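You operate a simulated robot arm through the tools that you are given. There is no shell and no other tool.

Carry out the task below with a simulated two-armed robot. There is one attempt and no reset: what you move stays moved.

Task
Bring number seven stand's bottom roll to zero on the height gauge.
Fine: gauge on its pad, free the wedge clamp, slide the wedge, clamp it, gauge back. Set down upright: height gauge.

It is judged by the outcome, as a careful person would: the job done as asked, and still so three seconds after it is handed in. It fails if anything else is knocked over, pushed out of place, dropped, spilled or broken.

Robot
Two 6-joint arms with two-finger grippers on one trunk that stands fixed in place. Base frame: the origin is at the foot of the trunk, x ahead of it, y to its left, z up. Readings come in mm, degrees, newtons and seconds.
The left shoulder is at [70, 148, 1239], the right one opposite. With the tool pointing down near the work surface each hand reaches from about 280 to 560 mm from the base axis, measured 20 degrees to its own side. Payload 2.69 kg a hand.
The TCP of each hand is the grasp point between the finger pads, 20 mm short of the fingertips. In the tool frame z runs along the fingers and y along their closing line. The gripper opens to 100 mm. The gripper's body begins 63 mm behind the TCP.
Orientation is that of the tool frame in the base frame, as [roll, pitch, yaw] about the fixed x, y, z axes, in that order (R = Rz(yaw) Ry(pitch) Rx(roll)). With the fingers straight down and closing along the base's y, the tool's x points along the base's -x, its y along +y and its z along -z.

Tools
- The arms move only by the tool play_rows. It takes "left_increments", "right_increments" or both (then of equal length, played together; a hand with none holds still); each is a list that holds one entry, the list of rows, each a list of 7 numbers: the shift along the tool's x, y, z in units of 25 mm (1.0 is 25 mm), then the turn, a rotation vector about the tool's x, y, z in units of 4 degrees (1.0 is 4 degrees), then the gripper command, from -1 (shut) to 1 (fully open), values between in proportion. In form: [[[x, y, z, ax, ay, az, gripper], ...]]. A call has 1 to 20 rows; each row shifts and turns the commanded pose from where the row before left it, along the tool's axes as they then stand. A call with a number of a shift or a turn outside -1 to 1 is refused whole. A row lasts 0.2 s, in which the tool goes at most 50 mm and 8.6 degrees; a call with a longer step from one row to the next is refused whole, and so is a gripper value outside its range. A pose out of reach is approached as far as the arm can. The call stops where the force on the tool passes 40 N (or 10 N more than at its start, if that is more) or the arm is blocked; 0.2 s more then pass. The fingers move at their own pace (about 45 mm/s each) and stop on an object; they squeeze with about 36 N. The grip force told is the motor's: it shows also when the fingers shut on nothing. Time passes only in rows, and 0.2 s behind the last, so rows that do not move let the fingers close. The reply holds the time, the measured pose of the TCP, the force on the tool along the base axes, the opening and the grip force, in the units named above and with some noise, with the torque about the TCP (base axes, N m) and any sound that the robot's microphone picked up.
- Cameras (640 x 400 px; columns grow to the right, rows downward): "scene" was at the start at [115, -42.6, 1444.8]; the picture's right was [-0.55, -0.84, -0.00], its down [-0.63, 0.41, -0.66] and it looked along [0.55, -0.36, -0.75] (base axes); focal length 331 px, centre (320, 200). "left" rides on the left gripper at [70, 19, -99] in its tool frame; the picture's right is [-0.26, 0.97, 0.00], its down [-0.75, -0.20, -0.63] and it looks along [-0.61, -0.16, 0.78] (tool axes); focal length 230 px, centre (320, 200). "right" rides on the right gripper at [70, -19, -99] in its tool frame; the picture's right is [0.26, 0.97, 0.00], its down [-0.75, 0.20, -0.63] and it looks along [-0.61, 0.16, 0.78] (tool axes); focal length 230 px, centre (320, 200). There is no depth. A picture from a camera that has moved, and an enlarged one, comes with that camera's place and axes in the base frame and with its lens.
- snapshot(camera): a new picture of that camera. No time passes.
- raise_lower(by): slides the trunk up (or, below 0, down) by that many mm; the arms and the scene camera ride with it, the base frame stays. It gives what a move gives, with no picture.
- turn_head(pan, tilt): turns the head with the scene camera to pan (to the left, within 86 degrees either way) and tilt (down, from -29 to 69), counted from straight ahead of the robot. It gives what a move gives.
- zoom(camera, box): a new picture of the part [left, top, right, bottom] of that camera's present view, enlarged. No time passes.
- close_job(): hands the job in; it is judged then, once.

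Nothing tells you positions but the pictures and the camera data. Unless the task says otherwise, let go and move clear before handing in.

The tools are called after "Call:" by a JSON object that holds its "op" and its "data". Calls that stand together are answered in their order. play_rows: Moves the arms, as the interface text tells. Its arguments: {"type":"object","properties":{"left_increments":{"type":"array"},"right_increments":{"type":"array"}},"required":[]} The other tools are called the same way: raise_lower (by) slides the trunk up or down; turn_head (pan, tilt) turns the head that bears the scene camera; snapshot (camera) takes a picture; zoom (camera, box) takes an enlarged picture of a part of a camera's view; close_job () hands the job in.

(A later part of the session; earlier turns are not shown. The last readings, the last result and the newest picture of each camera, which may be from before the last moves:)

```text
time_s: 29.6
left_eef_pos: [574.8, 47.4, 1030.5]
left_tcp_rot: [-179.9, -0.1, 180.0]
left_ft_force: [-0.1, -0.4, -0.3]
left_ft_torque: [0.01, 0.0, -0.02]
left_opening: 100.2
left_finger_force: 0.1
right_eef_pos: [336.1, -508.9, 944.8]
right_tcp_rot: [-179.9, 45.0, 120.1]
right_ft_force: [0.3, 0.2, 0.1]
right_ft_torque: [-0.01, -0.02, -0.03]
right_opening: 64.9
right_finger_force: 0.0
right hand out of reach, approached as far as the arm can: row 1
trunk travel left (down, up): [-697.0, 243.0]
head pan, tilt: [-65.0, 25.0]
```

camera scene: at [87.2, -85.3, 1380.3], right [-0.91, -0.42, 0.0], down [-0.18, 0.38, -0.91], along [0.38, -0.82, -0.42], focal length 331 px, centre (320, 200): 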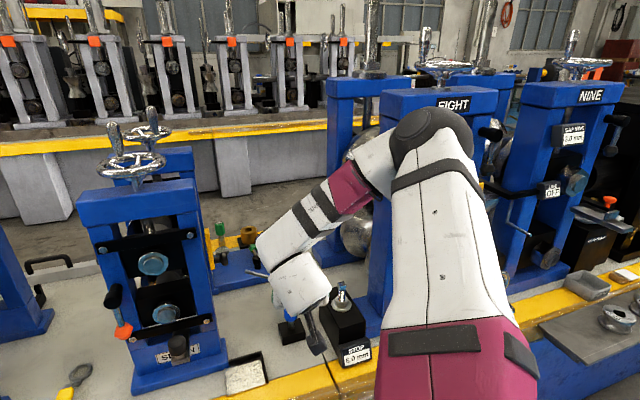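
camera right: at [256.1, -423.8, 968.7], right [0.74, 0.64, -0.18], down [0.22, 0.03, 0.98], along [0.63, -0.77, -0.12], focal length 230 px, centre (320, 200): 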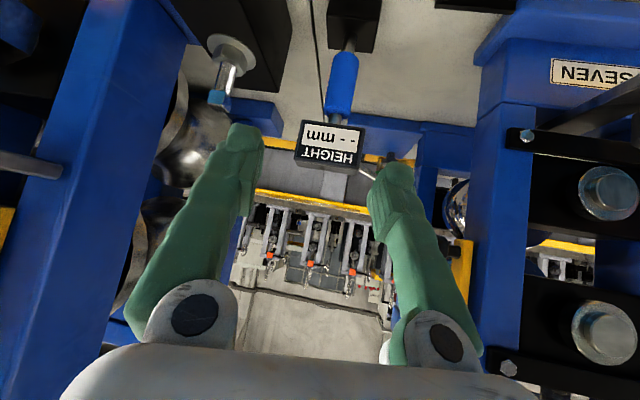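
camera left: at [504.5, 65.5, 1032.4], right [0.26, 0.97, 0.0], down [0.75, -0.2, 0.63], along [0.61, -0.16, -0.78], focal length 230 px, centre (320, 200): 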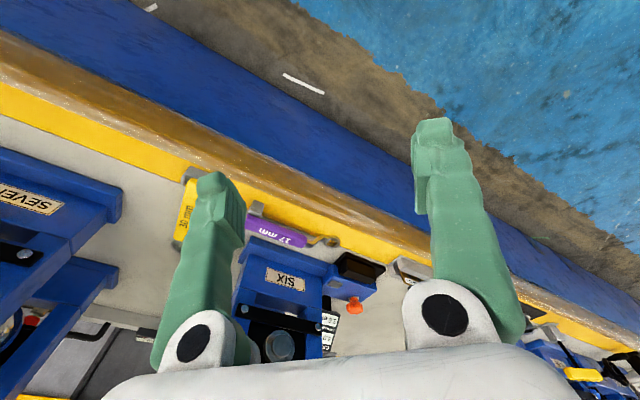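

Down/back, left and along the fingers are free; up and right are blocked. I'll go down first and then test moving right.

Call:
{"op": "play_rows", "data": {"right_increments": [[[0.8, 0, 0.2, 0, 0, 0, 0.3], [0.8, 0, 0.2, 0, 0, 0, 0.3], [0.8, 0, 0.2, 0, 0, 0, 0.3]]]}}

Call:
{"op": "play_rows", "data": {"right_increments": [[[0, -0.8, 0, 0, 0, 0, 0.3], [0, -0.8, 0, 0, 0, 0, 0.3], [0, -0.8, 0, 0, 0, 0, 0.3]]]}}

Call:
{"op": "snapshot", "data": {"camera": "scene"}}

```text
time_s: 30.4
left_eef_pos: [572.4, 47.7, 1032.0]
left_tcp_rot: [179.9, -0.2, 180.0]
left_ft_force: [-0.4, 0.4, 0.0]
left_ft_torque: [-0.02, -0.02, -0.02]
left_opening: 99.9
left_finger_force: 0.0
right_eef_pos: [302.2, -502.2, 918.9]
right_tcp_rot: [179.9, 45.0, 120.1]
right_ft_force: [1.6, 0.5, 0.2]
right_ft_torque: [0.0, 0.0, 0.0]
right_opening: 65.2
right_finger_force: 0.0
right hand out of reach, approached as far as the arm can: row 1, 2, 3
trunk travel left (down, up): [-697.0, 243.0]
head pan, tilt: [-65.0, 25.0]
```

```text
time_s: 31.2
left_eef_pos: [574.6, 47.8, 1031.4]
left_tcp_rot: [-179.9, -0.2, -179.9]
left_ft_force: [0.2, -0.6, 0.1]
left_ft_torque: [0.02, 0.02, 0.0]
left_opening: 100.1
left_finger_force: 0.1
right_eef_pos: [287.7, -509.2, 912.9]
right_tcp_rot: [-179.9, 45.1, 120.1]
right_ft_force: [-0.6, 0.5, 0.3]
right_ft_torque: [0.02, 0.0, -0.02]
right_opening: 65.0
right_finger_force: 0.0
right hand out of reach, approached as far as the arm can: row 1, 2, 3
trunk travel left (down, up): [-697.0, 243.0]
head pan, tilt: [-65.0, 25.0]
```

```text
taken
camera scene: at [88.7, -82.7, 1380.3], right [-0.91, -0.42, 0.0], down [-0.18, 0.38, -0.91], along [0.38, -0.82, -0.42], focal length 331 px, centre (320, 200)
```

scene: 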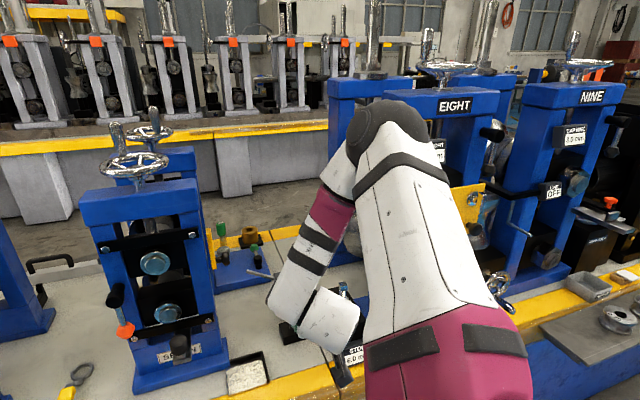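

Working through the readings, the wrist is pinned on a singular cylinder around the shoulder's first axis, which points right and forward. I'll creep outward (down) in tiny steps to get off it, watching the elbow.

Call:
{"op": "play_rows", "data": {"right_increments": [[[0.04, 0.007, 0.069, 0, 0, 0, 0.3], [0.04, 0.007, 0.069, 0, 0, 0, 0.3], [0.06, 0.01, 0.103, 0, 0, 0, 0.3], [0.06, 0.01, 0.103, 0, 0, 0, 0.3], [0.08, 0.013, 0.138, 0, 0, 0, 0.3], [0.08, 0.013, 0.138, 0, 0, 0, 0.3], [0.1, 0.017, 0.172, 0, 0, 0, 0.3], [0.1, 0.017, 0.172, 0, 0, 0, 0.3]]]}}

Call:
{"op": "snapshot", "data": {"camera": "scene"}}

```text
time_s: 33.0
left_eef_pos: [572.9, 47.7, 1030.8]
left_tcp_rot: [-180.0, -0.1, 180.0]
left_ft_force: [-1.1, -0.5, 0.3]
left_ft_torque: [-0.02, -0.04, 0.03]
left_opening: 99.9
left_finger_force: 0.0
right_eef_pos: [286.8, -522.4, 895.3]
right_tcp_rot: [180.0, 44.8, 120.0]
right_ft_force: [0.0, 0.9, 0.7]
right_ft_torque: [-0.02, 0.0, -0.01]
right_opening: 65.0
right_finger_force: 0.0
right hand out of reach, approached as far as the arm can: row 5, 7, 8
trunk travel left (down, up): [-697.0, 243.0]
head pan, tilt: [-65.0, 25.0]
```

```text
taken
camera scene: at [88.3, -83.4, 1380.3], right [-0.91, -0.42, 0.0], down [-0.18, 0.38, -0.91], along [0.38, -0.82, -0.42], focal length 331 px, centre (320, 200)
```

scene: 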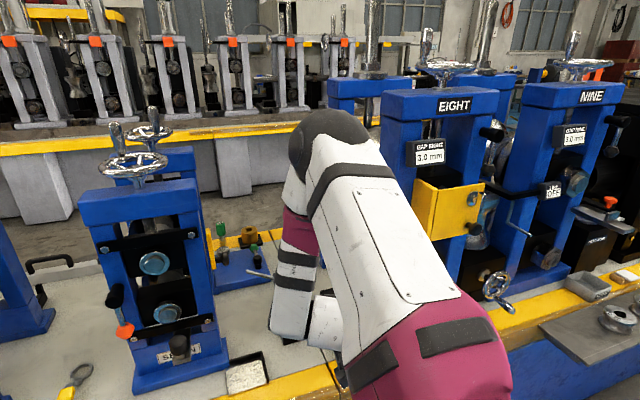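

The elbow is swinging up and to the left, away from stand eight, which is what I want. I'll keep creeping outward.

Call:
{"op": "play_rows", "data": {"right_increments": [[[0.06, 0.01, 0.103, 0, 0, 0, 0.3], [0.06, 0.01, 0.103, 0, 0, 0, 0.3], [0.06, 0.01, 0.103, 0, 0, 0, 0.3], [0.06, 0.01, 0.103, 0, 0, 0, 0.3], [0.06, 0.01, 0.103, 0, 0, 0, 0.3], [0.08, 0.013, 0.138, 0, 0, 0, 0.3], [0.08, 0.013, 0.138, 0, 0, 0, 0.3], [0.08, 0.013, 0.138, 0, 0, 0, 0.3], [0.1, 0.017, 0.172, 0, 0, 0, 0.3], [0.1, 0.017, 0.172, 0, 0, 0, 0.3], [0.1, 0.017, 0.172, 0, 0, 0, 0.3], [0.1, 0.017, 0.172, 0, 0, 0, 0.3]]]}}

Call:
{"op": "snapshot", "data": {"camera": "scene"}}

Call:
{"op": "snapshot", "data": {"camera": "right"}}

```text
time_s: 35.6
left_eef_pos: [574.3, 47.9, 1030.7]
left_tcp_rot: [-180.0, -0.1, 180.0]
left_ft_force: [0.1, 0.1, 0.8]
left_ft_torque: [-0.01, -0.01, -0.01]
left_opening: 100.0
left_finger_force: 0.2
right_eef_pos: [284.0, -539.8, 883.5]
right_tcp_rot: [-180.0, 45.0, 120.1]
right_ft_force: [0.0, -0.3, -0.5]
right_ft_torque: [0.01, 0.0, 0.0]
right_opening: 65.2
right_finger_force: 0.0
right hand out of reach, approached as far as the arm can: row 2, 4, 6, 8, 9, 10, 11, 12
trunk travel left (down, up): [-697.0, 243.0]
head pan, tilt: [-65.0, 25.0]
```

```text
taken
camera scene: at [88.4, -83.1, 1380.3], right [-0.91, -0.42, 0.0], down [-0.18, 0.38, -0.91], along [0.38, -0.82, -0.42], focal length 331 px, centre (320, 200)
```

scene: 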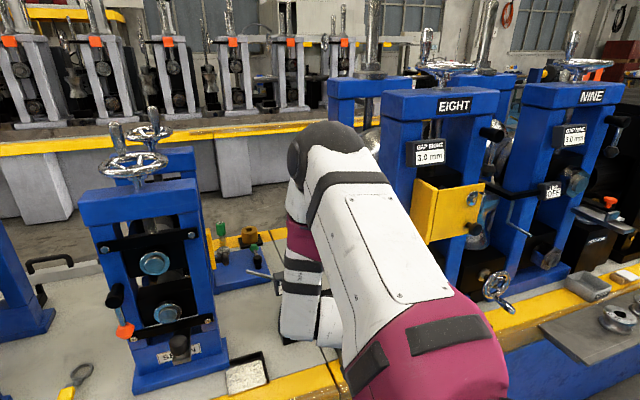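

```text
taken
camera right: at [207.8, -444.3, 903.5], right [0.74, 0.64, -0.18], down [0.22, 0.03, 0.98], along [0.63, -0.77, -0.12], focal length 230 px, centre (320, 200)
```

right: 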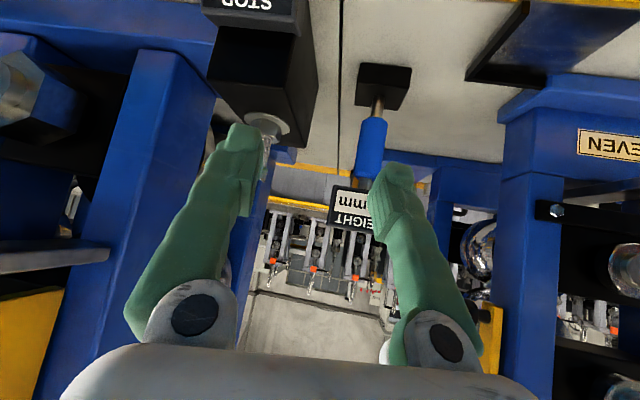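

Steps of 3–4 mm still overload a joint near the singularity. I'll use finer steps, straight away from the axis.

Call:
{"op": "play_rows", "data": {"right_increments": [[[0.035, 0.015, 0.046, 0, 0, 0, 0.3], [0.035, 0.015, 0.046, 0, 0, 0, 0.3], [0.035, 0.015, 0.046, 0, 0, 0, 0.3], [0.035, 0.015, 0.046, 0, 0, 0, 0.3], [0.035, 0.015, 0.046, 0, 0, 0, 0.3], [0.035, 0.015, 0.046, 0, 0, 0, 0.3], [0.035, 0.015, 0.046, 0, 0, 0, 0.3], [0.035, 0.015, 0.046, 0, 0, 0, 0.3], [0.035, 0.015, 0.046, 0, 0, 0, 0.3], [0.035, 0.015, 0.046, 0, 0, 0, 0.3], [0.035, 0.015, 0.046, 0, 0, 0, 0.3], [0.035, 0.015, 0.046, 0, 0, 0, 0.3], [0.035, 0.015, 0.046, 0, 0, 0, 0.3], [0.035, 0.015, 0.046, 0, 0, 0, 0.3], [0.035, 0.015, 0.046, 0, 0, 0, 0.3], [0.035, 0.015, 0.046, 0, 0, 0, 0.3], [0.035, 0.015, 0.046, 0, 0, 0, 0.3], [0.035, 0.015, 0.046, 0, 0, 0, 0.3], [0.035, 0.015, 0.046, 0, 0, 0, 0.3], [0.035, 0.015, 0.046, 0, 0, 0, 0.3]]]}}

Call:
{"op": "snapshot", "data": {"camera": "scene"}}

```text
time_s: 39.8
left_eef_pos: [573.8, 47.5, 1031.3]
left_tcp_rot: [-179.9, -0.1, -180.0]
left_ft_force: [-0.1, 0.5, 0.6]
left_ft_torque: [-0.01, 0.03, -0.01]
left_opening: 99.8
left_finger_force: 0.0
right_eef_pos: [282.6, -544.1, 879.6]
right_tcp_rot: [179.9, 44.8, 120.2]
right_ft_force: [0.1, 0.3, -0.5]
right_ft_torque: [0.01, -0.01, -0.02]
right_opening: 65.1
right_finger_force: 0.1
right hand out of reach, approached as far as the arm can: row 3, 6, 9, 12, 15, 17, 20
trunk travel left (down, up): [-697.0, 243.0]
head pan, tilt: [-65.0, 25.0]
```

```text
taken
camera scene: at [88.4, -83.1, 1380.3], right [-0.91, -0.42, 0.0], down [-0.18, 0.38, -0.91], along [0.38, -0.82, -0.42], focal length 331 px, centre (320, 200)
```

scene: 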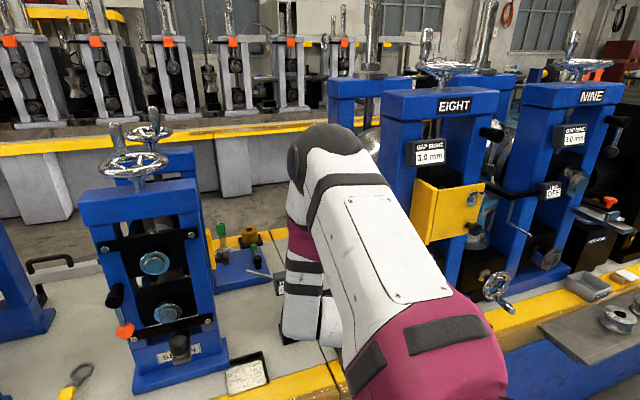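

The commanded outward creep was being snapped back, so downward really is limited here. I'll test moving horizontally toward the bench, which should simply unfold the elbow.

Call:
{"op": "play_rows", "data": {"right_increments": [[[-0.273, 0.104, 0.273, 0, 0, 0, 0.3], [-0.273, 0.104, 0.273, 0, 0, 0, 0.3], [-0.273, 0.104, 0.273, 0, 0, 0, 0.3]]]}}

Call:
{"op": "snapshot", "data": {"camera": "scene"}}

Call:
{"op": "snapshot", "data": {"camera": "right"}}

```text
time_s: 40.6
left_eef_pos: [573.0, 48.3, 1030.9]
left_tcp_rot: [180.0, -0.2, -180.0]
left_ft_force: [-0.4, 0.4, 0.3]
left_ft_torque: [0.02, 0.02, 0.01]
left_opening: 99.9
left_finger_force: 0.0
right_eef_pos: [305.7, -565.9, 880.7]
right_tcp_rot: [-180.0, 44.9, 120.0]
right_ft_force: [-0.4, -0.5, 0.3]
right_ft_torque: [0.04, 0.0, 0.02]
right_opening: 64.8
right_finger_force: 0.0
trunk travel left (down, up): [-697.0, 243.0]
head pan, tilt: [-65.0, 25.0]
```

```text
taken
camera scene: at [88.6, -83.3, 1380.3], right [-0.91, -0.42, 0.0], down [-0.18, 0.38, -0.91], along [0.38, -0.82, -0.42], focal length 331 px, centre (320, 200)
```

scene: 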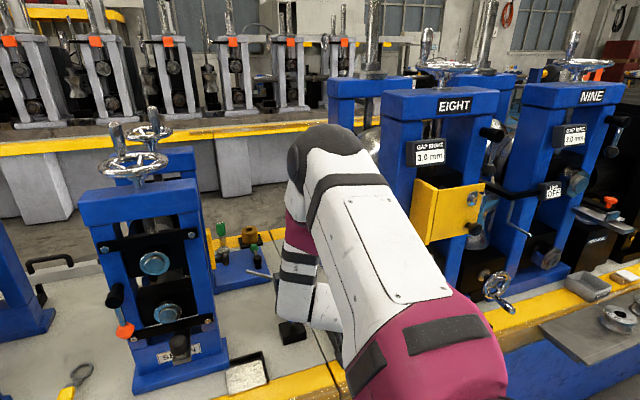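

```text
taken
camera right: at [228.9, -470.0, 901.4], right [0.74, 0.64, -0.18], down [0.22, 0.03, 0.98], along [0.63, -0.77, -0.12], focal length 230 px, centre (320, 200)
```

right: 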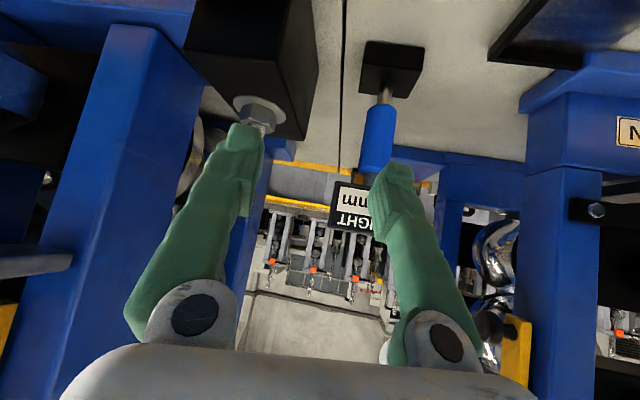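

Moving toward the bench is free. From here I'll zoom in on the gauge to fix its position.

Call:
{"op": "zoom", "data": {"camera": "right", "box": [310, 20, 450, 250]}}

Call:
{"op": "zoom", "data": {"camera": "right", "box": [180, 0, 340, 180]}}

```text
1.74 times, centred on (380, 135) of right
camera zoom: at [228.9, -470.0, 901.4], right [0.74, 0.64, -0.18], down [0.22, 0.03, 0.98], along [0.63, -0.77, -0.12], focal length 400 px, centre (216, 313)
```

zoom: 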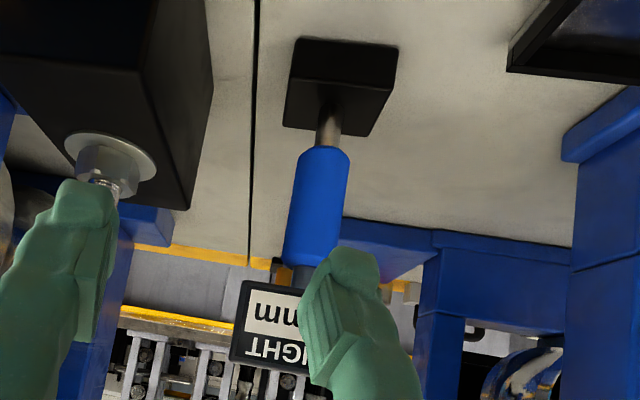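

```text
2.22 times, centred on (260, 90) of right
camera zoom: at [228.9, -470.0, 901.4], right [0.74, 0.64, -0.18], down [0.22, 0.03, 0.98], along [0.63, -0.77, -0.12], focal length 511 px, centre (453, 444)
```

zoom: 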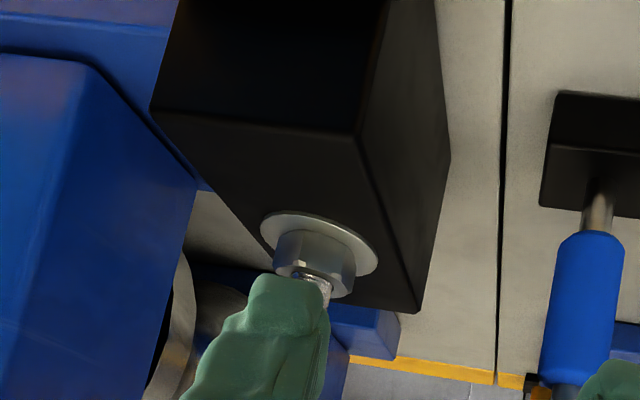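

The gauge handle is centred near [422, -628], about 35 mm thick, from z=754 to 832. I'll line the hand up with it sideways before going in.

Call:
{"op": "play_rows", "data": {"right_increments": [[[-0.14, 0.56, 0, 0, 0, 0, 0.3], [-0.14, 0.56, 0, 0, 0, 0, 0.3], [-0.14, 0.56, 0, 0, 0, 0, 0.3], [-0.14, 0.56, 0, 0, 0, 0, 0.3], [-0.14, 0.56, 0, 0, 0, 0, 0.3]]]}}

Call:
{"op": "snapshot", "data": {"camera": "right"}}

```text
time_s: 41.8
left_eef_pos: [573.3, 49.0, 1030.8]
left_tcp_rot: [-179.9, -0.2, 179.9]
left_ft_force: [1.0, 0.8, 0.4]
left_ft_torque: [-0.06, 0.05, -0.01]
left_opening: 99.7
left_finger_force: 0.1
right_eef_pos: [353.0, -553.8, 919.2]
right_tcp_rot: [180.0, 44.9, 120.1]
right_ft_force: [0.3, -0.4, 0.7]
right_ft_torque: [0.01, 0.01, 0.01]
right_opening: 65.0
right_finger_force: 0.0
right hand out of reach, approached as far as the arm can: row 1, 2, 3, 4, 5
trunk travel left (down, up): [-697.0, 243.0]
head pan, tilt: [-65.0, 25.0]
```

```text
taken
camera right: at [278.3, -458.7, 939.8], right [0.74, 0.64, -0.18], down [0.22, 0.02, 0.98], along [0.63, -0.77, -0.12], focal length 230 px, centre (320, 200)
```

right: 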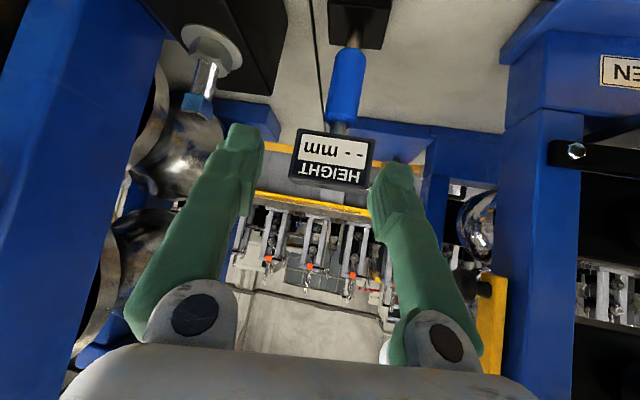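

I think the way off the singularity is to move straight along the tangent of that cylinder, in the arm's own plane. I'll step back to the left first, then move down, right and back.

Call:
{"op": "play_rows", "data": {"right_increments": [[[0.614, 0.122, -0.5, 0, 0, 0, 0.3], [0.614, 0.122, -0.5, 0, 0, 0, 0.3], [0.614, 0.122, -0.5, 0, 0, 0, 0.3]]]}}

Call:
{"op": "play_rows", "data": {"right_increments": [[[0.44, -0.533, 0.409, 0, 0, 0, 0.3], [0.44, -0.533, 0.409, 0, 0, 0, 0.3], [0.44, -0.533, 0.409, 0, 0, 0, 0.3]]]}}

Call:
{"op": "snapshot", "data": {"camera": "scene"}}

```text
time_s: 42.6
left_eef_pos: [573.4, 47.6, 1032.5]
left_tcp_rot: [-179.9, -0.2, -180.0]
left_ft_force: [0.4, 0.1, -0.6]
left_ft_torque: [0.0, -0.04, -0.02]
left_opening: 100.2
left_finger_force: 0.1
right_eef_pos: [320.1, -509.3, 927.5]
right_tcp_rot: [-180.0, 44.9, 119.9]
right_ft_force: [0.2, 0.2, 0.0]
right_ft_torque: [-0.01, -0.04, 0.01]
right_opening: 65.0
right_finger_force: 0.1
right hand out of reach, approached as far as the arm can: row 1, 2, 3
trunk travel left (down, up): [-697.0, 243.0]
head pan, tilt: [-65.0, 25.0]
```

```text
time_s: 43.4
left_eef_pos: [573.9, 47.3, 1031.9]
left_tcp_rot: [179.9, -0.1, -180.0]
left_ft_force: [0.0, 0.4, 0.3]
left_ft_torque: [0.01, -0.02, 0.0]
left_opening: 100.1
left_finger_force: 0.0
right_eef_pos: [281.8, -532.1, 887.4]
right_tcp_rot: [-179.9, 44.9, 120.1]
right_ft_force: [-0.2, -0.6, 0.4]
right_ft_torque: [-0.01, 0.02, 0.0]
right_opening: 65.0
right_finger_force: 0.1
right hand out of reach, approached as far as the arm can: row 2, 3
trunk travel left (down, up): [-697.0, 243.0]
head pan, tilt: [-65.0, 25.0]
```

```text
taken
camera scene: at [88.4, -83.7, 1380.3], right [-0.91, -0.42, 0.0], down [-0.18, 0.38, -0.91], along [0.38, -0.82, -0.42], focal length 331 px, centre (320, 200)
```

scene: 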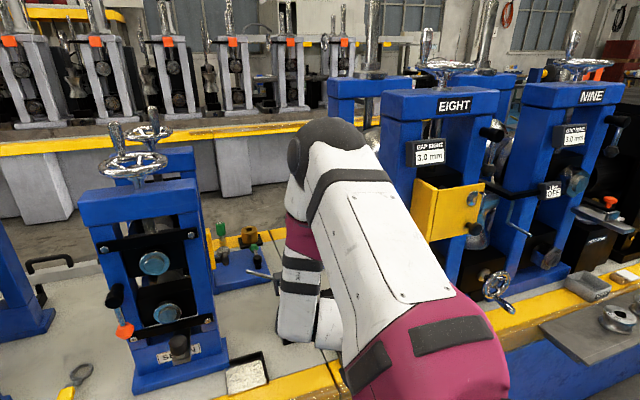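

The picture suggests the arm plane is already vertical with the elbow up, so a wrist limit may be what stops it going down. I'll tip the fingers steeper and test lowering again.

Call:
{"op": "play_rows", "data": {"right_increments": [[[0, 0, 0, 0, 0.9, 0, 0.3], [0, 0, 0, 0, 0.9, 0, 0.3], [0, 0, 0, 0, 0.9, 0, 0.3], [0, 0, 0, 0, 0.9, 0, 0.3], [0, 0, 0, 0, 0.9, 0, 0.3], [0, 0, 0, 0, 0.9, 0, 0.3]]]}}

Call:
{"op": "play_rows", "data": {"right_increments": [[[0.16, 0, 0.36, 0, 0, 0, 0.3], [0.16, 0, 0.36, 0, 0, 0, 0.3], [0.16, 0, 0.36, 0, 0, 0, 0.3]]]}}

Call:
{"op": "snapshot", "data": {"camera": "scene"}}

```text
time_s: 44.8
left_eef_pos: [572.2, 46.2, 1033.3]
left_tcp_rot: [-180.0, -0.1, 180.0]
left_ft_force: [-0.1, 0.1, -0.1]
left_ft_torque: [0.02, 0.0, -0.01]
left_opening: 99.8
left_finger_force: 0.0
right_eef_pos: [281.3, -507.0, 868.8]
right_tcp_rot: [-179.3, 28.8, 119.5]
right_ft_force: [1.0, -1.5, -0.1]
right_ft_torque: [-0.01, 0.01, 0.0]
right_opening: 65.1
right_finger_force: 0.1
right hand out of reach, approached as far as the arm can: row 1, 2, 4, 6
trunk travel left (down, up): [-697.0, 243.0]
head pan, tilt: [-65.0, 25.0]
```

```text
time_s: 45.6
left_eef_pos: [574.4, 48.0, 1031.9]
left_tcp_rot: [-179.9, -0.2, 179.9]
left_ft_force: [0.4, -1.6, 0.5]
left_ft_torque: [-0.03, -0.02, 0.0]
left_opening: 100.1
left_finger_force: 0.1
right_eef_pos: [284.4, -498.1, 846.9]
right_tcp_rot: [-179.9, 23.4, 120.0]
right_ft_force: [-0.5, 1.0, -0.9]
right_ft_torque: [-0.03, 0.0, 0.02]
right_opening: 65.1
right_finger_force: 0.1
right hand out of reach, approached as far as the arm can: row 3
trunk travel left (down, up): [-697.0, 243.0]
head pan, tilt: [-65.0, 25.0]
```

```text
taken
camera scene: at [88.0, -83.0, 1380.4], right [-0.91, -0.42, 0.0], down [-0.18, 0.38, -0.91], along [0.38, -0.82, -0.42], focal length 331 px, centre (320, 200)
```

scene: 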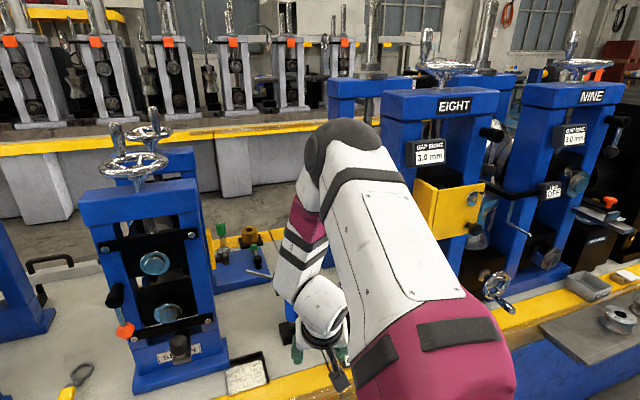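

The wrist still rides on that cylinder, but it did come down. I'll push along the tangent with a slight outward part, away from the STOP block, to get fully off it.

Call:
{"op": "play_rows", "data": {"right_increments": [[[0.127, -0.306, 0.22, 0, 0, 0, 0.3], [0.127, -0.306, 0.22, 0, 0, 0, 0.3], [0.127, -0.306, 0.22, 0, 0, 0, 0.3], [0.127, -0.306, 0.22, 0, 0, 0, 0.3], [0.127, -0.306, 0.22, 0, 0, 0, 0.3], [0.127, -0.306, 0.22, 0, 0, 0, 0.3]]]}}

Call:
{"op": "snapshot", "data": {"camera": "scene"}}

```text
time_s: 47.0
left_eef_pos: [573.4, 47.7, 1031.8]
left_tcp_rot: [-179.8, 0.0, 180.0]
left_ft_force: [-0.4, -0.5, 0.9]
left_ft_torque: [0.01, 0.01, 0.03]
left_opening: 100.2
left_finger_force: 0.0
right_eef_pos: [255.5, -496.8, 834.3]
right_tcp_rot: [-179.9, 23.5, 120.1]
right_ft_force: [-0.6, 0.0, 1.1]
right_ft_torque: [0.02, 0.0, 0.01]
right_opening: 65.0
right_finger_force: 0.1
right hand out of reach, approached as far as the arm can: row 3, 4, 5, 6
trunk travel left (down, up): [-697.0, 243.0]
head pan, tilt: [-65.0, 25.0]
```

```text
taken
camera scene: at [88.3, -83.1, 1380.4], right [-0.91, -0.42, 0.0], down [-0.18, 0.38, -0.91], along [0.38, -0.82, -0.42], focal length 331 px, centre (320, 200)
```

scene: 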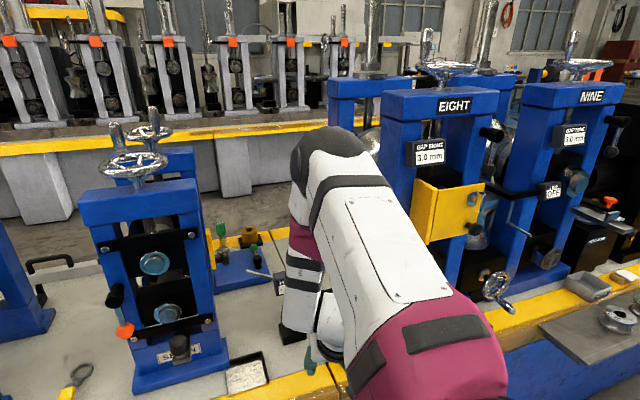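

The arm is pinned with its elbow folded, and its free direction is up, left and forward, which unfolds it. I'll go that way into open space in front, then lower the hand there, then come right to the gauge.

Call:
{"op": "play_rows", "data": {"right_increments": [[[-0.22, 0.69, -0.34, 0, 0, 0, 0.3], [-0.22, 0.69, -0.34, 0, 0, 0, 0.3], [-0.22, 0.69, -0.34, 0, 0, 0, 0.3], [-0.22, 0.69, -0.34, 0, 0, 0, 0.3], [-0.22, 0.69, -0.34, 0, 0, 0, 0.3], [-0.22, 0.69, -0.34, 0, 0, 0, 0.3], [-0.22, 0.69, -0.34, 0, 0, 0, 0.3], [-0.22, 0.69, -0.34, 0, 0, 0, 0.3], [-0.22, 0.69, -0.34, 0, 0, 0, 0.3]]]}}

Call:
{"op": "snapshot", "data": {"camera": "scene"}}

```text
time_s: 49.0
left_eef_pos: [573.6, 47.6, 1031.4]
left_tcp_rot: [-179.9, -0.1, 179.9]
left_ft_force: [-0.9, -0.5, -0.1]
left_ft_torque: [-0.01, -0.02, -0.01]
left_opening: 99.9
left_finger_force: 0.0
right_eef_pos: [381.8, -448.1, 937.5]
right_tcp_rot: [180.0, 23.2, 120.1]
right_ft_force: [-0.2, 0.3, 0.5]
right_ft_torque: [0.01, -0.02, -0.01]
right_opening: 65.0
right_finger_force: 0.1
right hand out of reach, approached as far as the arm can: row 6, 7, 8, 9
trunk travel left (down, up): [-697.0, 243.0]
head pan, tilt: [-65.0, 25.0]
```

```text
taken
camera scene: at [88.3, -82.8, 1380.4], right [-0.91, -0.42, 0.0], down [-0.18, 0.38, -0.91], along [0.38, -0.82, -0.42], focal length 331 px, centre (320, 200)
```

scene: 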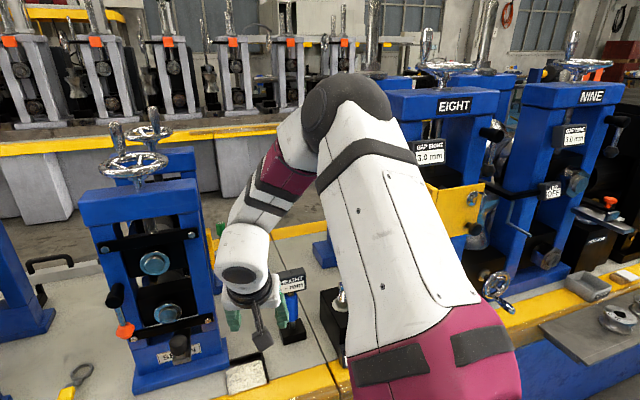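

That worked: the hand moved out into the open. Now I'll lower it straight down.

Call:
{"op": "play_rows", "data": {"right_increments": [[[0.159, 0, 0.367, 0, 0, 0, 0.3], [0.159, 0, 0.367, 0, 0, 0, 0.3], [0.159, 0, 0.367, 0, 0, 0, 0.3], [0.159, 0, 0.367, 0, 0, 0, 0.3], [0.159, 0, 0.367, 0, 0, 0, 0.3]]]}}

Call:
{"op": "snapshot", "data": {"camera": "scene"}}

```text
time_s: 50.2
left_eef_pos: [572.8, 46.4, 1030.9]
left_tcp_rot: [-180.0, -0.1, -180.0]
left_ft_force: [-0.4, -0.3, -0.4]
left_ft_torque: [-0.04, 0.01, 0.02]
left_opening: 99.8
left_finger_force: 0.0
right_eef_pos: [368.2, -464.8, 902.4]
right_tcp_rot: [180.0, 23.3, 120.1]
right_ft_force: [0.7, 0.3, -0.5]
right_ft_torque: [0.0, 0.0, -0.04]
right_opening: 65.2
right_finger_force: 0.1
right hand out of reach, approached as far as the arm can: row 1, 2, 3, 4, 5
trunk travel left (down, up): [-697.0, 243.0]
head pan, tilt: [-65.0, 25.0]
```

```text
taken
camera scene: at [88.5, -83.4, 1380.3], right [-0.91, -0.42, 0.0], down [-0.18, 0.38, -0.91], along [0.38, -0.82, -0.42], focal length 331 px, centre (320, 200)
```

scene: 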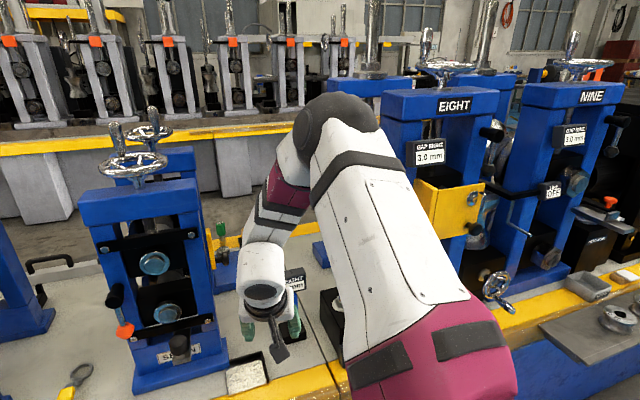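

Downward is still limited, along one fixed plane, which suggests a joint stop in the shoulder or the wrist roll. I'll test rolling the hand about its own axis, both ways.

Call:
{"op": "play_rows", "data": {"right_increments": [[[0, 0, 0, 0, 0, 1, 0.3], [0, 0, 0, 0, 0, 1, 0.3], [0, 0, 0, 0, 0, 1, 0.3]]]}}

Call:
{"op": "play_rows", "data": {"right_increments": [[[0, 0, 0, 0, 0, -1, 0.3], [0, 0, 0, 0, 0, -1, 0.3], [0, 0, 0, 0, 0, -1, 0.3], [0, 0, 0, 0, 0, -1, 0.3], [0, 0, 0, 0, 0, -1, 0.3], [0, 0, 0, 0, 0, -1, 0.3]]]}}

Call:
{"op": "play_rows", "data": {"right_increments": [[[0.159, 0, 0.367, 0, 0, 0, 0.3], [0.159, 0, 0.367, 0, 0, 0, 0.3], [0.159, 0, 0.367, 0, 0, 0, 0.3]]]}}

```text
time_s: 51.0
left_eef_pos: [574.4, 47.1, 1032.4]
left_tcp_rot: [-180.0, -0.1, -180.0]
left_ft_force: [-0.2, -0.2, -0.4]
left_ft_torque: [-0.02, -0.05, -0.01]
left_opening: 100.0
left_finger_force: 0.0
right_eef_pos: [367.5, -464.8, 902.4]
right_tcp_rot: [174.8, 22.9, 106.8]
right_ft_force: [0.9, 0.6, 0.6]
right_ft_torque: [0.0, 0.02, 0.01]
right_opening: 65.1
right_finger_force: 0.0
trunk travel left (down, up): [-697.0, 243.0]
head pan, tilt: [-65.0, 25.0]
```

```text
time_s: 52.4
left_eef_pos: [573.4, 48.1, 1030.2]
left_tcp_rot: [-180.0, -0.1, 180.0]
left_ft_force: [0.2, -0.3, -0.3]
left_ft_torque: [0.02, 0.01, 0.03]
left_opening: 99.9
left_finger_force: 0.1
right_eef_pos: [368.1, -465.6, 902.2]
right_tcp_rot: [-174.7, 22.8, 133.2]
right_ft_force: [0.5, -0.5, 0.1]
right_ft_torque: [-0.01, -0.01, -0.02]
right_opening: 65.2
right_finger_force: 0.1
trunk travel left (down, up): [-697.0, 243.0]
head pan, tilt: [-65.0, 25.0]
```

```text
time_s: 53.2
left_eef_pos: [573.7, 46.7, 1030.6]
left_tcp_rot: [180.0, -0.1, -179.9]
left_ft_force: [-0.3, 0.2, 0.7]
left_ft_torque: [0.0, -0.04, 0.01]
left_opening: 100.0
left_finger_force: 0.0
right_eef_pos: [360.1, -477.7, 882.0]
right_tcp_rot: [-174.9, 22.8, 133.1]
right_ft_force: [0.0, 0.4, -0.1]
right_ft_torque: [-0.02, 0.03, -0.01]
right_opening: 64.8
right_finger_force: 0.0
right hand out of reach, approached as far as the arm can: row 1, 2, 3
trunk travel left (down, up): [-697.0, 243.0]
head pan, tilt: [-65.0, 25.0]
```

Rolling is free both ways, so the roll joint isn't the limit. I'll look down at the right shoulder to see how this arm is built and bent.

Call:
{"op": "turn_head", "data": {"pan": -86, "tilt": 55}}

Call:
{"op": "snapshot", "data": {"camera": "scene"}}

Call:
{"op": "turn_head", "data": {"pan": -60, "tilt": 69}}

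Call:
{"op": "snapshot", "data": {"camera": "scene"}}

Call:
{"op": "turn_head", "data": {"pan": 40, "tilt": 50}}

Call:
{"op": "snapshot", "data": {"camera": "scene"}}

```text
time_s: 54.2
left_eef_pos: [572.9, 47.7, 1031.4]
left_tcp_rot: [-179.8, -0.1, -180.0]
left_ft_force: [-0.5, 0.1, 0.1]
left_ft_torque: [-0.01, 0.02, 0.0]
left_opening: 100.0
left_finger_force: 0.1
right_eef_pos: [360.0, -478.1, 882.5]
right_tcp_rot: [-174.9, 22.8, 133.1]
right_ft_force: [0.5, -0.2, 0.0]
right_ft_torque: [-0.02, 0.02, -0.03]
right_opening: 65.1
right_finger_force: 0.1
trunk travel left (down, up): [-697.0, 243.0]
head pan, tilt: [-85.9, 55.0]
```

```text
taken
camera scene: at [54.6, -71.6, 1336.4], right [-1.0, -0.07, 0.0], down [-0.06, 0.82, -0.57], along [0.04, -0.57, -0.82], focal length 331 px, centre (320, 200)
```

scene: 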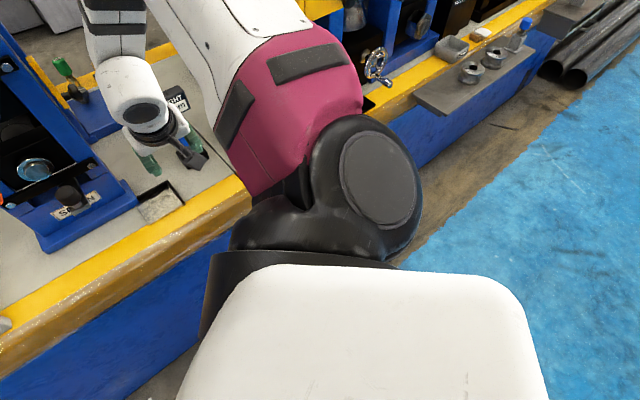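

```text
time_s: 55.1
left_eef_pos: [573.6, 47.9, 1032.3]
left_tcp_rot: [180.0, -0.1, 180.0]
left_ft_force: [0.0, 0.3, -0.5]
left_ft_torque: [0.01, 0.01, -0.02]
left_opening: 100.2
left_finger_force: 0.0
right_eef_pos: [359.1, -478.2, 882.1]
right_tcp_rot: [-174.9, 22.8, 133.2]
right_ft_force: [0.0, -0.1, -0.4]
right_ft_torque: [0.01, 0.01, -0.01]
right_opening: 65.1
right_finger_force: 0.0
trunk travel left (down, up): [-697.0, 243.0]
head pan, tilt: [-60.0, 68.8]
```

```text
taken
camera scene: at [77.3, -48.1, 1320.9], right [-0.87, -0.5, 0.0], down [-0.47, 0.81, -0.36], along [0.18, -0.31, -0.93], focal length 331 px, centre (320, 200)
```

scene: 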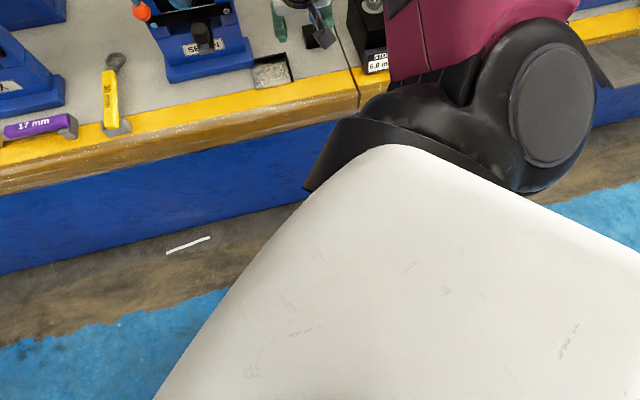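

```text
time_s: 56.8
left_eef_pos: [573.3, 47.9, 1031.6]
left_tcp_rot: [-179.9, -0.1, -180.0]
left_ft_force: [-0.4, 0.3, 0.9]
left_ft_torque: [-0.01, -0.02, 0.02]
left_opening: 100.0
left_finger_force: 0.1
right_eef_pos: [359.4, -477.3, 882.8]
right_tcp_rot: [-175.0, 22.9, 133.1]
right_ft_force: [0.5, -0.2, 0.2]
right_ft_torque: [-0.02, 0.02, 0.03]
right_opening: 65.1
right_finger_force: 0.1
trunk travel left (down, up): [-697.0, 243.0]
head pan, tilt: [40.0, 50.0]
```

```text
taken
camera scene: at [108.5, 49.8, 1342.8], right [0.64, -0.77, 0.0], down [-0.59, -0.49, -0.64], along [0.49, 0.41, -0.77], focal length 331 px, centre (320, 200)
```

scene: 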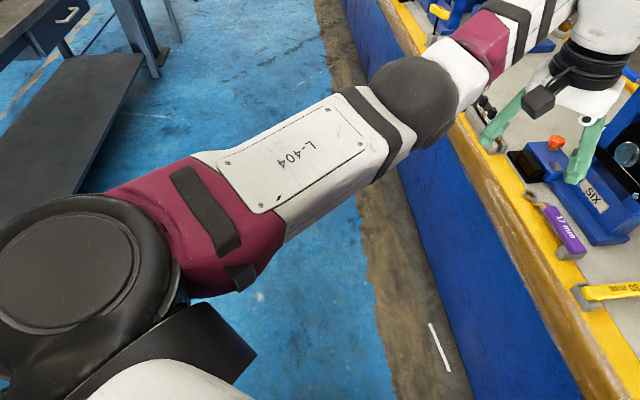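

The pictures show a UR-style shoulder, with the arm plane tilted and the elbow out to the right. To fold it into the elbow-up posture I'll raise the trunk 200 mm so nothing is near, then cross straight within the arm's plane.

Call:
{"op": "raise_lower", "data": {"by": 200}}

Call:
{"op": "turn_head", "data": {"pan": -65, "tilt": 40}}

Call:
{"op": "play_rows", "data": {"right_increments": [[[0, 0, 0, 0, 0, 1, 0.3], [0, 0, 0, 0, 0, 1, 0.3], [0, 0, 0, 0, 0, 1, 0.3], [-0.567, -0.092, 0.178, 0, 0, 0, 0.3], [-0.567, -0.092, 0.178, 0, 0, 0, 0.3]]]}}

Call:
{"op": "play_rows", "data": {"right_increments": [[[0.258, -0.476, 0.586, 0, 0, 0, 0.3], [0.258, -0.476, 0.586, 0, 0, 0, 0.3], [0.258, -0.476, 0.586, 0, 0, 0, 0.3], [0.258, -0.476, 0.586, 0, 0, 0, 0.3], [0.258, -0.476, 0.586, 0, 0, 0, 0.3]]]}}

Call:
{"op": "snapshot", "data": {"camera": "scene"}}

```text
time_s: 59.0
left_eef_pos: [573.1, 47.8, 1232.2]
left_tcp_rot: [-179.9, -0.2, 179.9]
left_ft_force: [0.2, -0.3, 0.7]
left_ft_torque: [-0.01, 0.02, 0.0]
left_opening: 100.3
left_finger_force: 0.0
right_eef_pos: [359.5, -477.6, 1083.1]
right_tcp_rot: [-174.9, 22.8, 133.1]
right_ft_force: [0.6, 0.1, 0.9]
right_ft_torque: [-0.02, 0.04, 0.02]
right_opening: 64.9
right_finger_force: 0.0
trunk travel left (down, up): [-897.0, 43.0]
head pan, tilt: [40.0, 50.0]
```

```text
time_s: 60.8
left_eef_pos: [574.1, 47.6, 1231.5]
left_tcp_rot: [-179.8, 0.0, 180.0]
left_ft_force: [0.1, -0.4, 0.2]
left_ft_torque: [0.0, 0.02, 0.01]
left_opening: 99.9
left_finger_force: 0.0
right_eef_pos: [359.6, -477.7, 1082.0]
right_tcp_rot: [-174.9, 22.9, 133.1]
right_ft_force: [-0.4, -0.3, -0.5]
right_ft_torque: [0.0, 0.02, 0.04]
right_opening: 65.1
right_finger_force: 0.0
trunk travel left (down, up): [-897.0, 43.0]
head pan, tilt: [-65.0, 40.0]
```

```text
time_s: 62.0
left_eef_pos: [573.8, 46.7, 1231.1]
left_tcp_rot: [-180.0, -0.2, -180.0]
left_ft_force: [0.0, -0.2, -0.3]
left_ft_torque: [-0.01, 0.0, -0.02]
left_opening: 100.2
left_finger_force: 0.0
right_eef_pos: [371.2, -507.5, 1085.1]
right_tcp_rot: [180.0, 23.3, 120.0]
right_ft_force: [0.5, -0.9, -0.1]
right_ft_torque: [-0.01, -0.01, 0.0]
right_opening: 65.0
right_finger_force: 0.1
trunk travel left (down, up): [-897.0, 43.0]
head pan, tilt: [-65.0, 40.0]
```

```text
time_s: 63.2
left_eef_pos: [573.9, 47.5, 1231.9]
left_tcp_rot: [-180.0, -0.1, -180.0]
left_ft_force: [0.1, -0.1, 0.1]
left_ft_torque: [0.0, -0.01, -0.02]
left_opening: 99.8
left_finger_force: 0.1
right_eef_pos: [307.1, -532.3, 1041.9]
right_tcp_rot: [180.0, 23.3, 120.0]
right_ft_force: [-0.1, -0.1, -0.1]
right_ft_torque: [0.0, 0.01, 0.0]
right_opening: 64.9
right_finger_force: 0.1
right hand out of reach, approached as far as the arm can: row 3, 4, 5
trunk travel left (down, up): [-897.0, 43.0]
head pan, tilt: [-65.0, 40.0]
```

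```text
taken
camera scene: at [84.9, -77.6, 1557.0], right [-0.91, -0.42, 0.0], down [-0.27, 0.58, -0.77], along [0.32, -0.69, -0.64], focal length 331 px, centre (320, 200)
```

scene: 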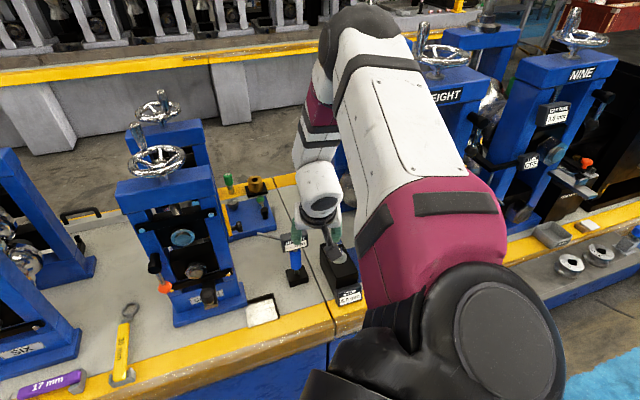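

The blocked direction keeps turning toward straight down, as if the wrist hung from a fixed elbow. I'll go back to the fingers-down, straight-ahead posture that the robot's stated workspace is based on, and lower from there.

Call:
{"op": "play_rows", "data": {"right_increments": [[[-0.258, 0.476, -0.586, 0, 0, 0, 0.3], [-0.258, 0.476, -0.586, 0, 0, 0, 0.3], [-0.258, 0.476, -0.586, 0, 0, 0, 0.3], [-0.258, 0.476, -0.586, 0, 0, 0, 0.3], [0, 0, 0, 0, 1, 0, 0.3], [0, 0, 0, 0, 1, 0, 0.3], [0, 0, 0, 0, 1, 0, 0.3], [0, 0, 0, 0, 1, 0, 0.3], [0, 0, 0, 0, 1, 0, 0.3], [0, 0, 0, 0, 0.8, 0, 0.3]]]}}

Call:
{"op": "play_rows", "data": {"right_increments": [[[0, 0, 0, 0, 0, -1, 0.3], [0, 0, 0, 0, 0, -1, 0.3], [0, 0, 0, 0, 0, -1, 0.3], [0, 0, 0, 0, 0, -1, 0.3], [0, 0, 0, 0, 0, -1, 0.3], [0, 0, 0, 0, 0, -1, 0.3], [0, 0, 0, 0, 0, -1, 0.3], [0, 0, 0, 0, 0, -1, 0.3], [0, 0, 0, 0, 0, -1, 0.3], [0, 0, 0, 0, 0, -1, 0.3], [0, 0, 0, 0, 0, -1, 0.3], [0, 0, 0, 0, 0, -1, 0.3], [0, 0, 0, 0, 0, -1, 0.3], [0, 0, 0, 0, 0, -1, 0.3], [0, 0, 0, 0, 0, -1, 0.3]]]}}

Call:
{"op": "snapshot", "data": {"camera": "scene"}}

```text
time_s: 65.4
left_eef_pos: [573.6, 47.1, 1231.6]
left_tcp_rot: [-180.0, -0.2, 180.0]
left_ft_force: [-0.4, -0.2, -0.7]
left_ft_torque: [-0.01, -0.02, 0.01]
left_opening: 100.2
left_finger_force: 0.0
right_eef_pos: [349.8, -507.8, 1103.5]
right_tcp_rot: [-179.9, 0.2, 120.1]
right_ft_force: [0.3, -0.3, -1.4]
right_ft_torque: [0.0, -0.01, 0.0]
right_opening: 64.9
right_finger_force: 0.0
trunk travel left (down, up): [-897.0, 43.0]
head pan, tilt: [-65.0, 40.0]
```

```text
time_s: 68.6
left_eef_pos: [573.0, 47.3, 1232.7]
left_tcp_rot: [-179.9, -0.1, -180.0]
left_ft_force: [-0.6, 0.4, -0.4]
left_ft_torque: [0.02, -0.01, 0.0]
left_opening: 100.0
left_finger_force: 0.0
right_eef_pos: [317.6, -442.1, 1121.4]
right_tcp_rot: [-179.7, 0.1, 180.0]
right_ft_force: [0.2, 0.3, -0.8]
right_ft_torque: [0.02, 0.0, 0.01]
right_opening: 65.0
right_finger_force: 0.0
right hand out of reach, approached as far as the arm can: row 6, 7, 8, 9, 10, 11, 13, 14, 15
trunk travel left (down, up): [-897.0, 43.0]
head pan, tilt: [-65.0, 40.0]
```

```text
taken
camera scene: at [85.3, -76.5, 1557.1], right [-0.91, -0.42, 0.0], down [-0.27, 0.58, -0.77], along [0.32, -0.69, -0.64], focal length 331 px, centre (320, 200)
```

scene: 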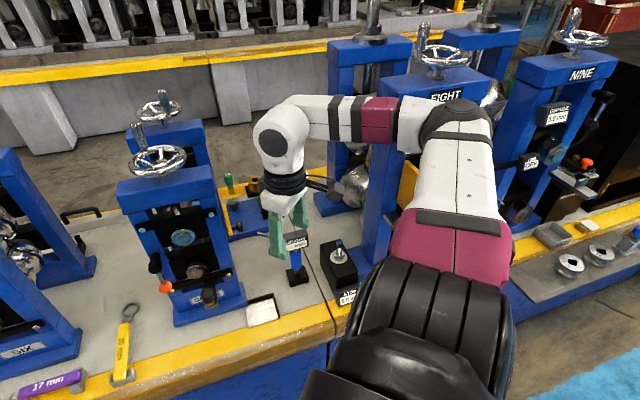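

Pure roll got blocked there and pushed the arm around, so the wrist-roll joint is close to its stop in that direction. I'll roll the hand 180° the other way, which also puts the camera on top when the hand tilts forward.

Call:
{"op": "play_rows", "data": {"right_increments": [[[0, 0, 0, 0, 0, 1, 0.3], [0, 0, 0, 0, 0, 1, 0.3], [0, 0, 0, 0, 0, 1, 0.3], [0, 0, 0, 0, 0, 1, 0.3], [0, 0, 0, 0, 0, 1, 0.3], [0, 0, 0, 0, 0, 1, 0.3], [0, 0, 0, 0, 0, 1, 0.3], [0, 0, 0, 0, 0, 1, 0.3], [0, 0, 0, 0, 0, 1, 0.3], [0, 0, 0, 0, 0, 1, 0.3], [0, 0, 0, 0, 0, 1, 0.3], [0, 0, 0, 0, 0, 1, 0.3], [0, 0, 0, 0, 0, 1, 0.3], [0, 0, 0, 0, 0, 1, 0.3], [0, 0, 0, 0, 0, 1, 0.3]]]}}

Call:
{"op": "play_rows", "data": {"right_increments": [[[0, 0, 0, 0, 0, 1, 0.3], [0, 0, 0, 0, 0, 1, 0.3], [0, 0, 0, 0, 0, 1, 0.3], [0, 0, 0, 0, 0, 1, 0.3], [0, 0, 0, 0, 0, 1, 0.3], [0, 0, 0, 0, 0, 1, 0.3], [0, 0, 0, 0, 0, 1, 0.3], [0, 0, 0, 0, 0, 1, 0.3], [0, 0, 0, 0, 0, 1, 0.3], [0, 0, 0, 0, 0, 1, 0.3], [0, 0, 0, 0, 0, 1, 0.3], [0, 0, 0, 0, 0, 1, 0.3], [0, 0, 0, 0, 0, 1, 0.3], [0, 0, 0, 0, 0, 1, 0.3], [0, 0, 0, 0, 0, 1, 0.3]]]}}

Call:
{"op": "snapshot", "data": {"camera": "scene"}}

```text
time_s: 71.8
left_eef_pos: [574.6, 47.3, 1233.2]
left_tcp_rot: [179.9, 0.0, 179.9]
left_ft_force: [0.1, 0.1, 0.2]
left_ft_torque: [0.02, -0.01, 0.0]
left_opening: 100.2
left_finger_force: 0.0
right_eef_pos: [318.5, -443.7, 1121.0]
right_tcp_rot: [180.0, 0.2, 120.0]
right_ft_force: [0.0, 0.5, 0.3]
right_ft_torque: [0.0, -0.01, -0.01]
right_opening: 64.9
right_finger_force: 0.0
trunk travel left (down, up): [-897.0, 43.0]
head pan, tilt: [-65.0, 40.0]
```

```text
time_s: 75.0
left_eef_pos: [574.3, 47.6, 1231.5]
left_tcp_rot: [180.0, -0.1, 180.0]
left_ft_force: [0.5, -0.5, -0.5]
left_ft_torque: [0.02, 0.03, -0.04]
left_opening: 99.8
left_finger_force: 0.2
right_eef_pos: [317.2, -442.3, 1121.5]
right_tcp_rot: [179.9, 0.1, 60.0]
right_ft_force: [-0.4, -0.4, -0.6]
right_ft_torque: [0.01, 0.0, 0.01]
right_opening: 65.0
right_finger_force: 0.0
trunk travel left (down, up): [-897.0, 43.0]
head pan, tilt: [-65.0, 40.0]
```

```text
taken
camera scene: at [85.4, -76.8, 1557.0], right [-0.91, -0.42, 0.0], down [-0.27, 0.58, -0.77], along [0.32, -0.69, -0.64], focal length 331 px, centre (320, 200)
```

scene: 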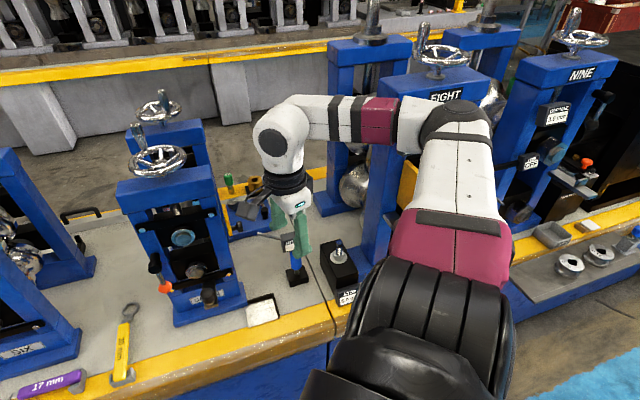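

Rolling this way is free. I'll continue to bring the camera side around to the front, then test moving down.

Call:
{"op": "play_rows", "data": {"right_increments": [[[0, 0, 0, 0, 0, 1, 0.3], [0, 0, 0, 0, 0, 1, 0.3], [0, 0, 0, 0, 0, 1, 0.3], [0, 0, 0, 0, 0, 1, 0.3], [0, 0, 0, 0, 0, 1, 0.3], [0, 0, 0, 0, 0, 1, 0.3], [0, 0, 0, 0, 0, 1, 0.3], [0, 0, 0, 0, 0, 1, 0.3], [0, 0, 0, 0, 0, 1, 0.3], [0, 0, 0, 0, 0, 1, 0.3], [0, 0, 0, 0, 0, 1, 0.3], [0, 0, 0, 0, 0, 1, 0.3], [0, 0, 0, 0, 0, 1, 0.3]]]}}

Call:
{"op": "play_rows", "data": {"right_increments": [[[0, 0, 0, 0, 0, 1, 0.3], [0, 0, 0, 0, 0, 1, 0.3], [0, 0, 0, 0, 0, 1, 0.3], [0, 0, 0, 0, 0, 1, 0.3], [0, 0, 0, 0, 0, 1, 0.3], [0, 0, 0, 0, 0, 1, 0.3], [0, 0, 0, 0, 0, 1, 0.3], [0, 0, 0, 0, 0, 1, 0.3], [0, 0, 0, 0, 0, 1, 0.3], [0, 0, 0, 0, 0, 1, 0.3], [0, 0, 0, 0, 0, 1, 0.3], [0, 0, 0, 0, 0, 1, 0.3], [0, 0, 0, 0, 0, 1, 0.3]]]}}

Call:
{"op": "play_rows", "data": {"right_increments": [[[0, 0, 0.4, 0, 0, 0, 0.3], [0, 0, 0.4, 0, 0, 0, 0.3], [0, 0, 0.4, 0, 0, 0, 0.3], [0, 0, 0.4, 0, 0, 0, 0.3], [0, 0, 0.4, 0, 0, 0, 0.3]]]}}

Call:
{"op": "snapshot", "data": {"camera": "scene"}}

```text
time_s: 77.8
left_eef_pos: [573.7, 47.0, 1231.0]
left_tcp_rot: [180.0, -0.1, 180.0]
left_ft_force: [-0.3, 0.1, -0.1]
left_ft_torque: [-0.01, 0.01, 0.0]
left_opening: 100.0
left_finger_force: 0.1
right_eef_pos: [317.7, -442.9, 1120.7]
right_tcp_rot: [179.8, -0.1, 8.1]
right_ft_force: [-0.4, 0.0, -0.3]
right_ft_torque: [-0.02, 0.0, -0.02]
right_opening: 65.4
right_finger_force: 0.0
trunk travel left (down, up): [-897.0, 43.0]
head pan, tilt: [-65.0, 40.0]
```

```text
time_s: 80.6
left_eef_pos: [574.6, 48.2, 1231.3]
left_tcp_rot: [-180.0, -0.1, -180.0]
left_ft_force: [0.3, 0.3, 0.3]
left_ft_torque: [-0.04, 0.02, -0.01]
left_opening: 99.8
left_finger_force: 0.0
right_eef_pos: [319.0, -442.7, 1121.0]
right_tcp_rot: [180.0, -0.1, -44.1]
right_ft_force: [0.8, -0.7, -0.5]
right_ft_torque: [0.03, 0.0, 0.0]
right_opening: 64.8
right_finger_force: 0.0
trunk travel left (down, up): [-897.0, 43.0]
head pan, tilt: [-65.0, 40.0]
```

```text
time_s: 81.8
left_eef_pos: [573.5, 47.5, 1231.1]
left_tcp_rot: [180.0, -0.1, -180.0]
left_ft_force: [0.3, -0.2, -0.3]
left_ft_torque: [0.03, 0.0, 0.01]
left_opening: 99.7
left_finger_force: 0.1
right_eef_pos: [318.5, -443.3, 1070.1]
right_tcp_rot: [-180.0, 0.0, -43.9]
right_ft_force: [0.3, -0.6, 0.2]
right_ft_torque: [0.01, 0.01, -0.03]
right_opening: 65.0
right_finger_force: 0.1
trunk travel left (down, up): [-897.0, 43.0]
head pan, tilt: [-65.0, 40.0]
```

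```text
taken
camera scene: at [85.5, -77.1, 1557.0], right [-0.91, -0.42, 0.0], down [-0.27, 0.58, -0.77], along [0.32, -0.69, -0.64], focal length 331 px, centre (320, 200)
```

scene: 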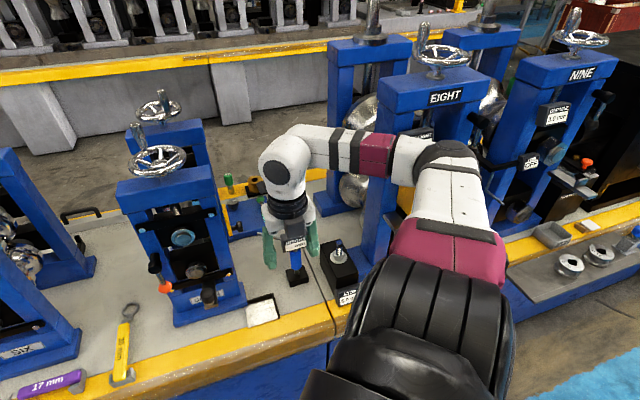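

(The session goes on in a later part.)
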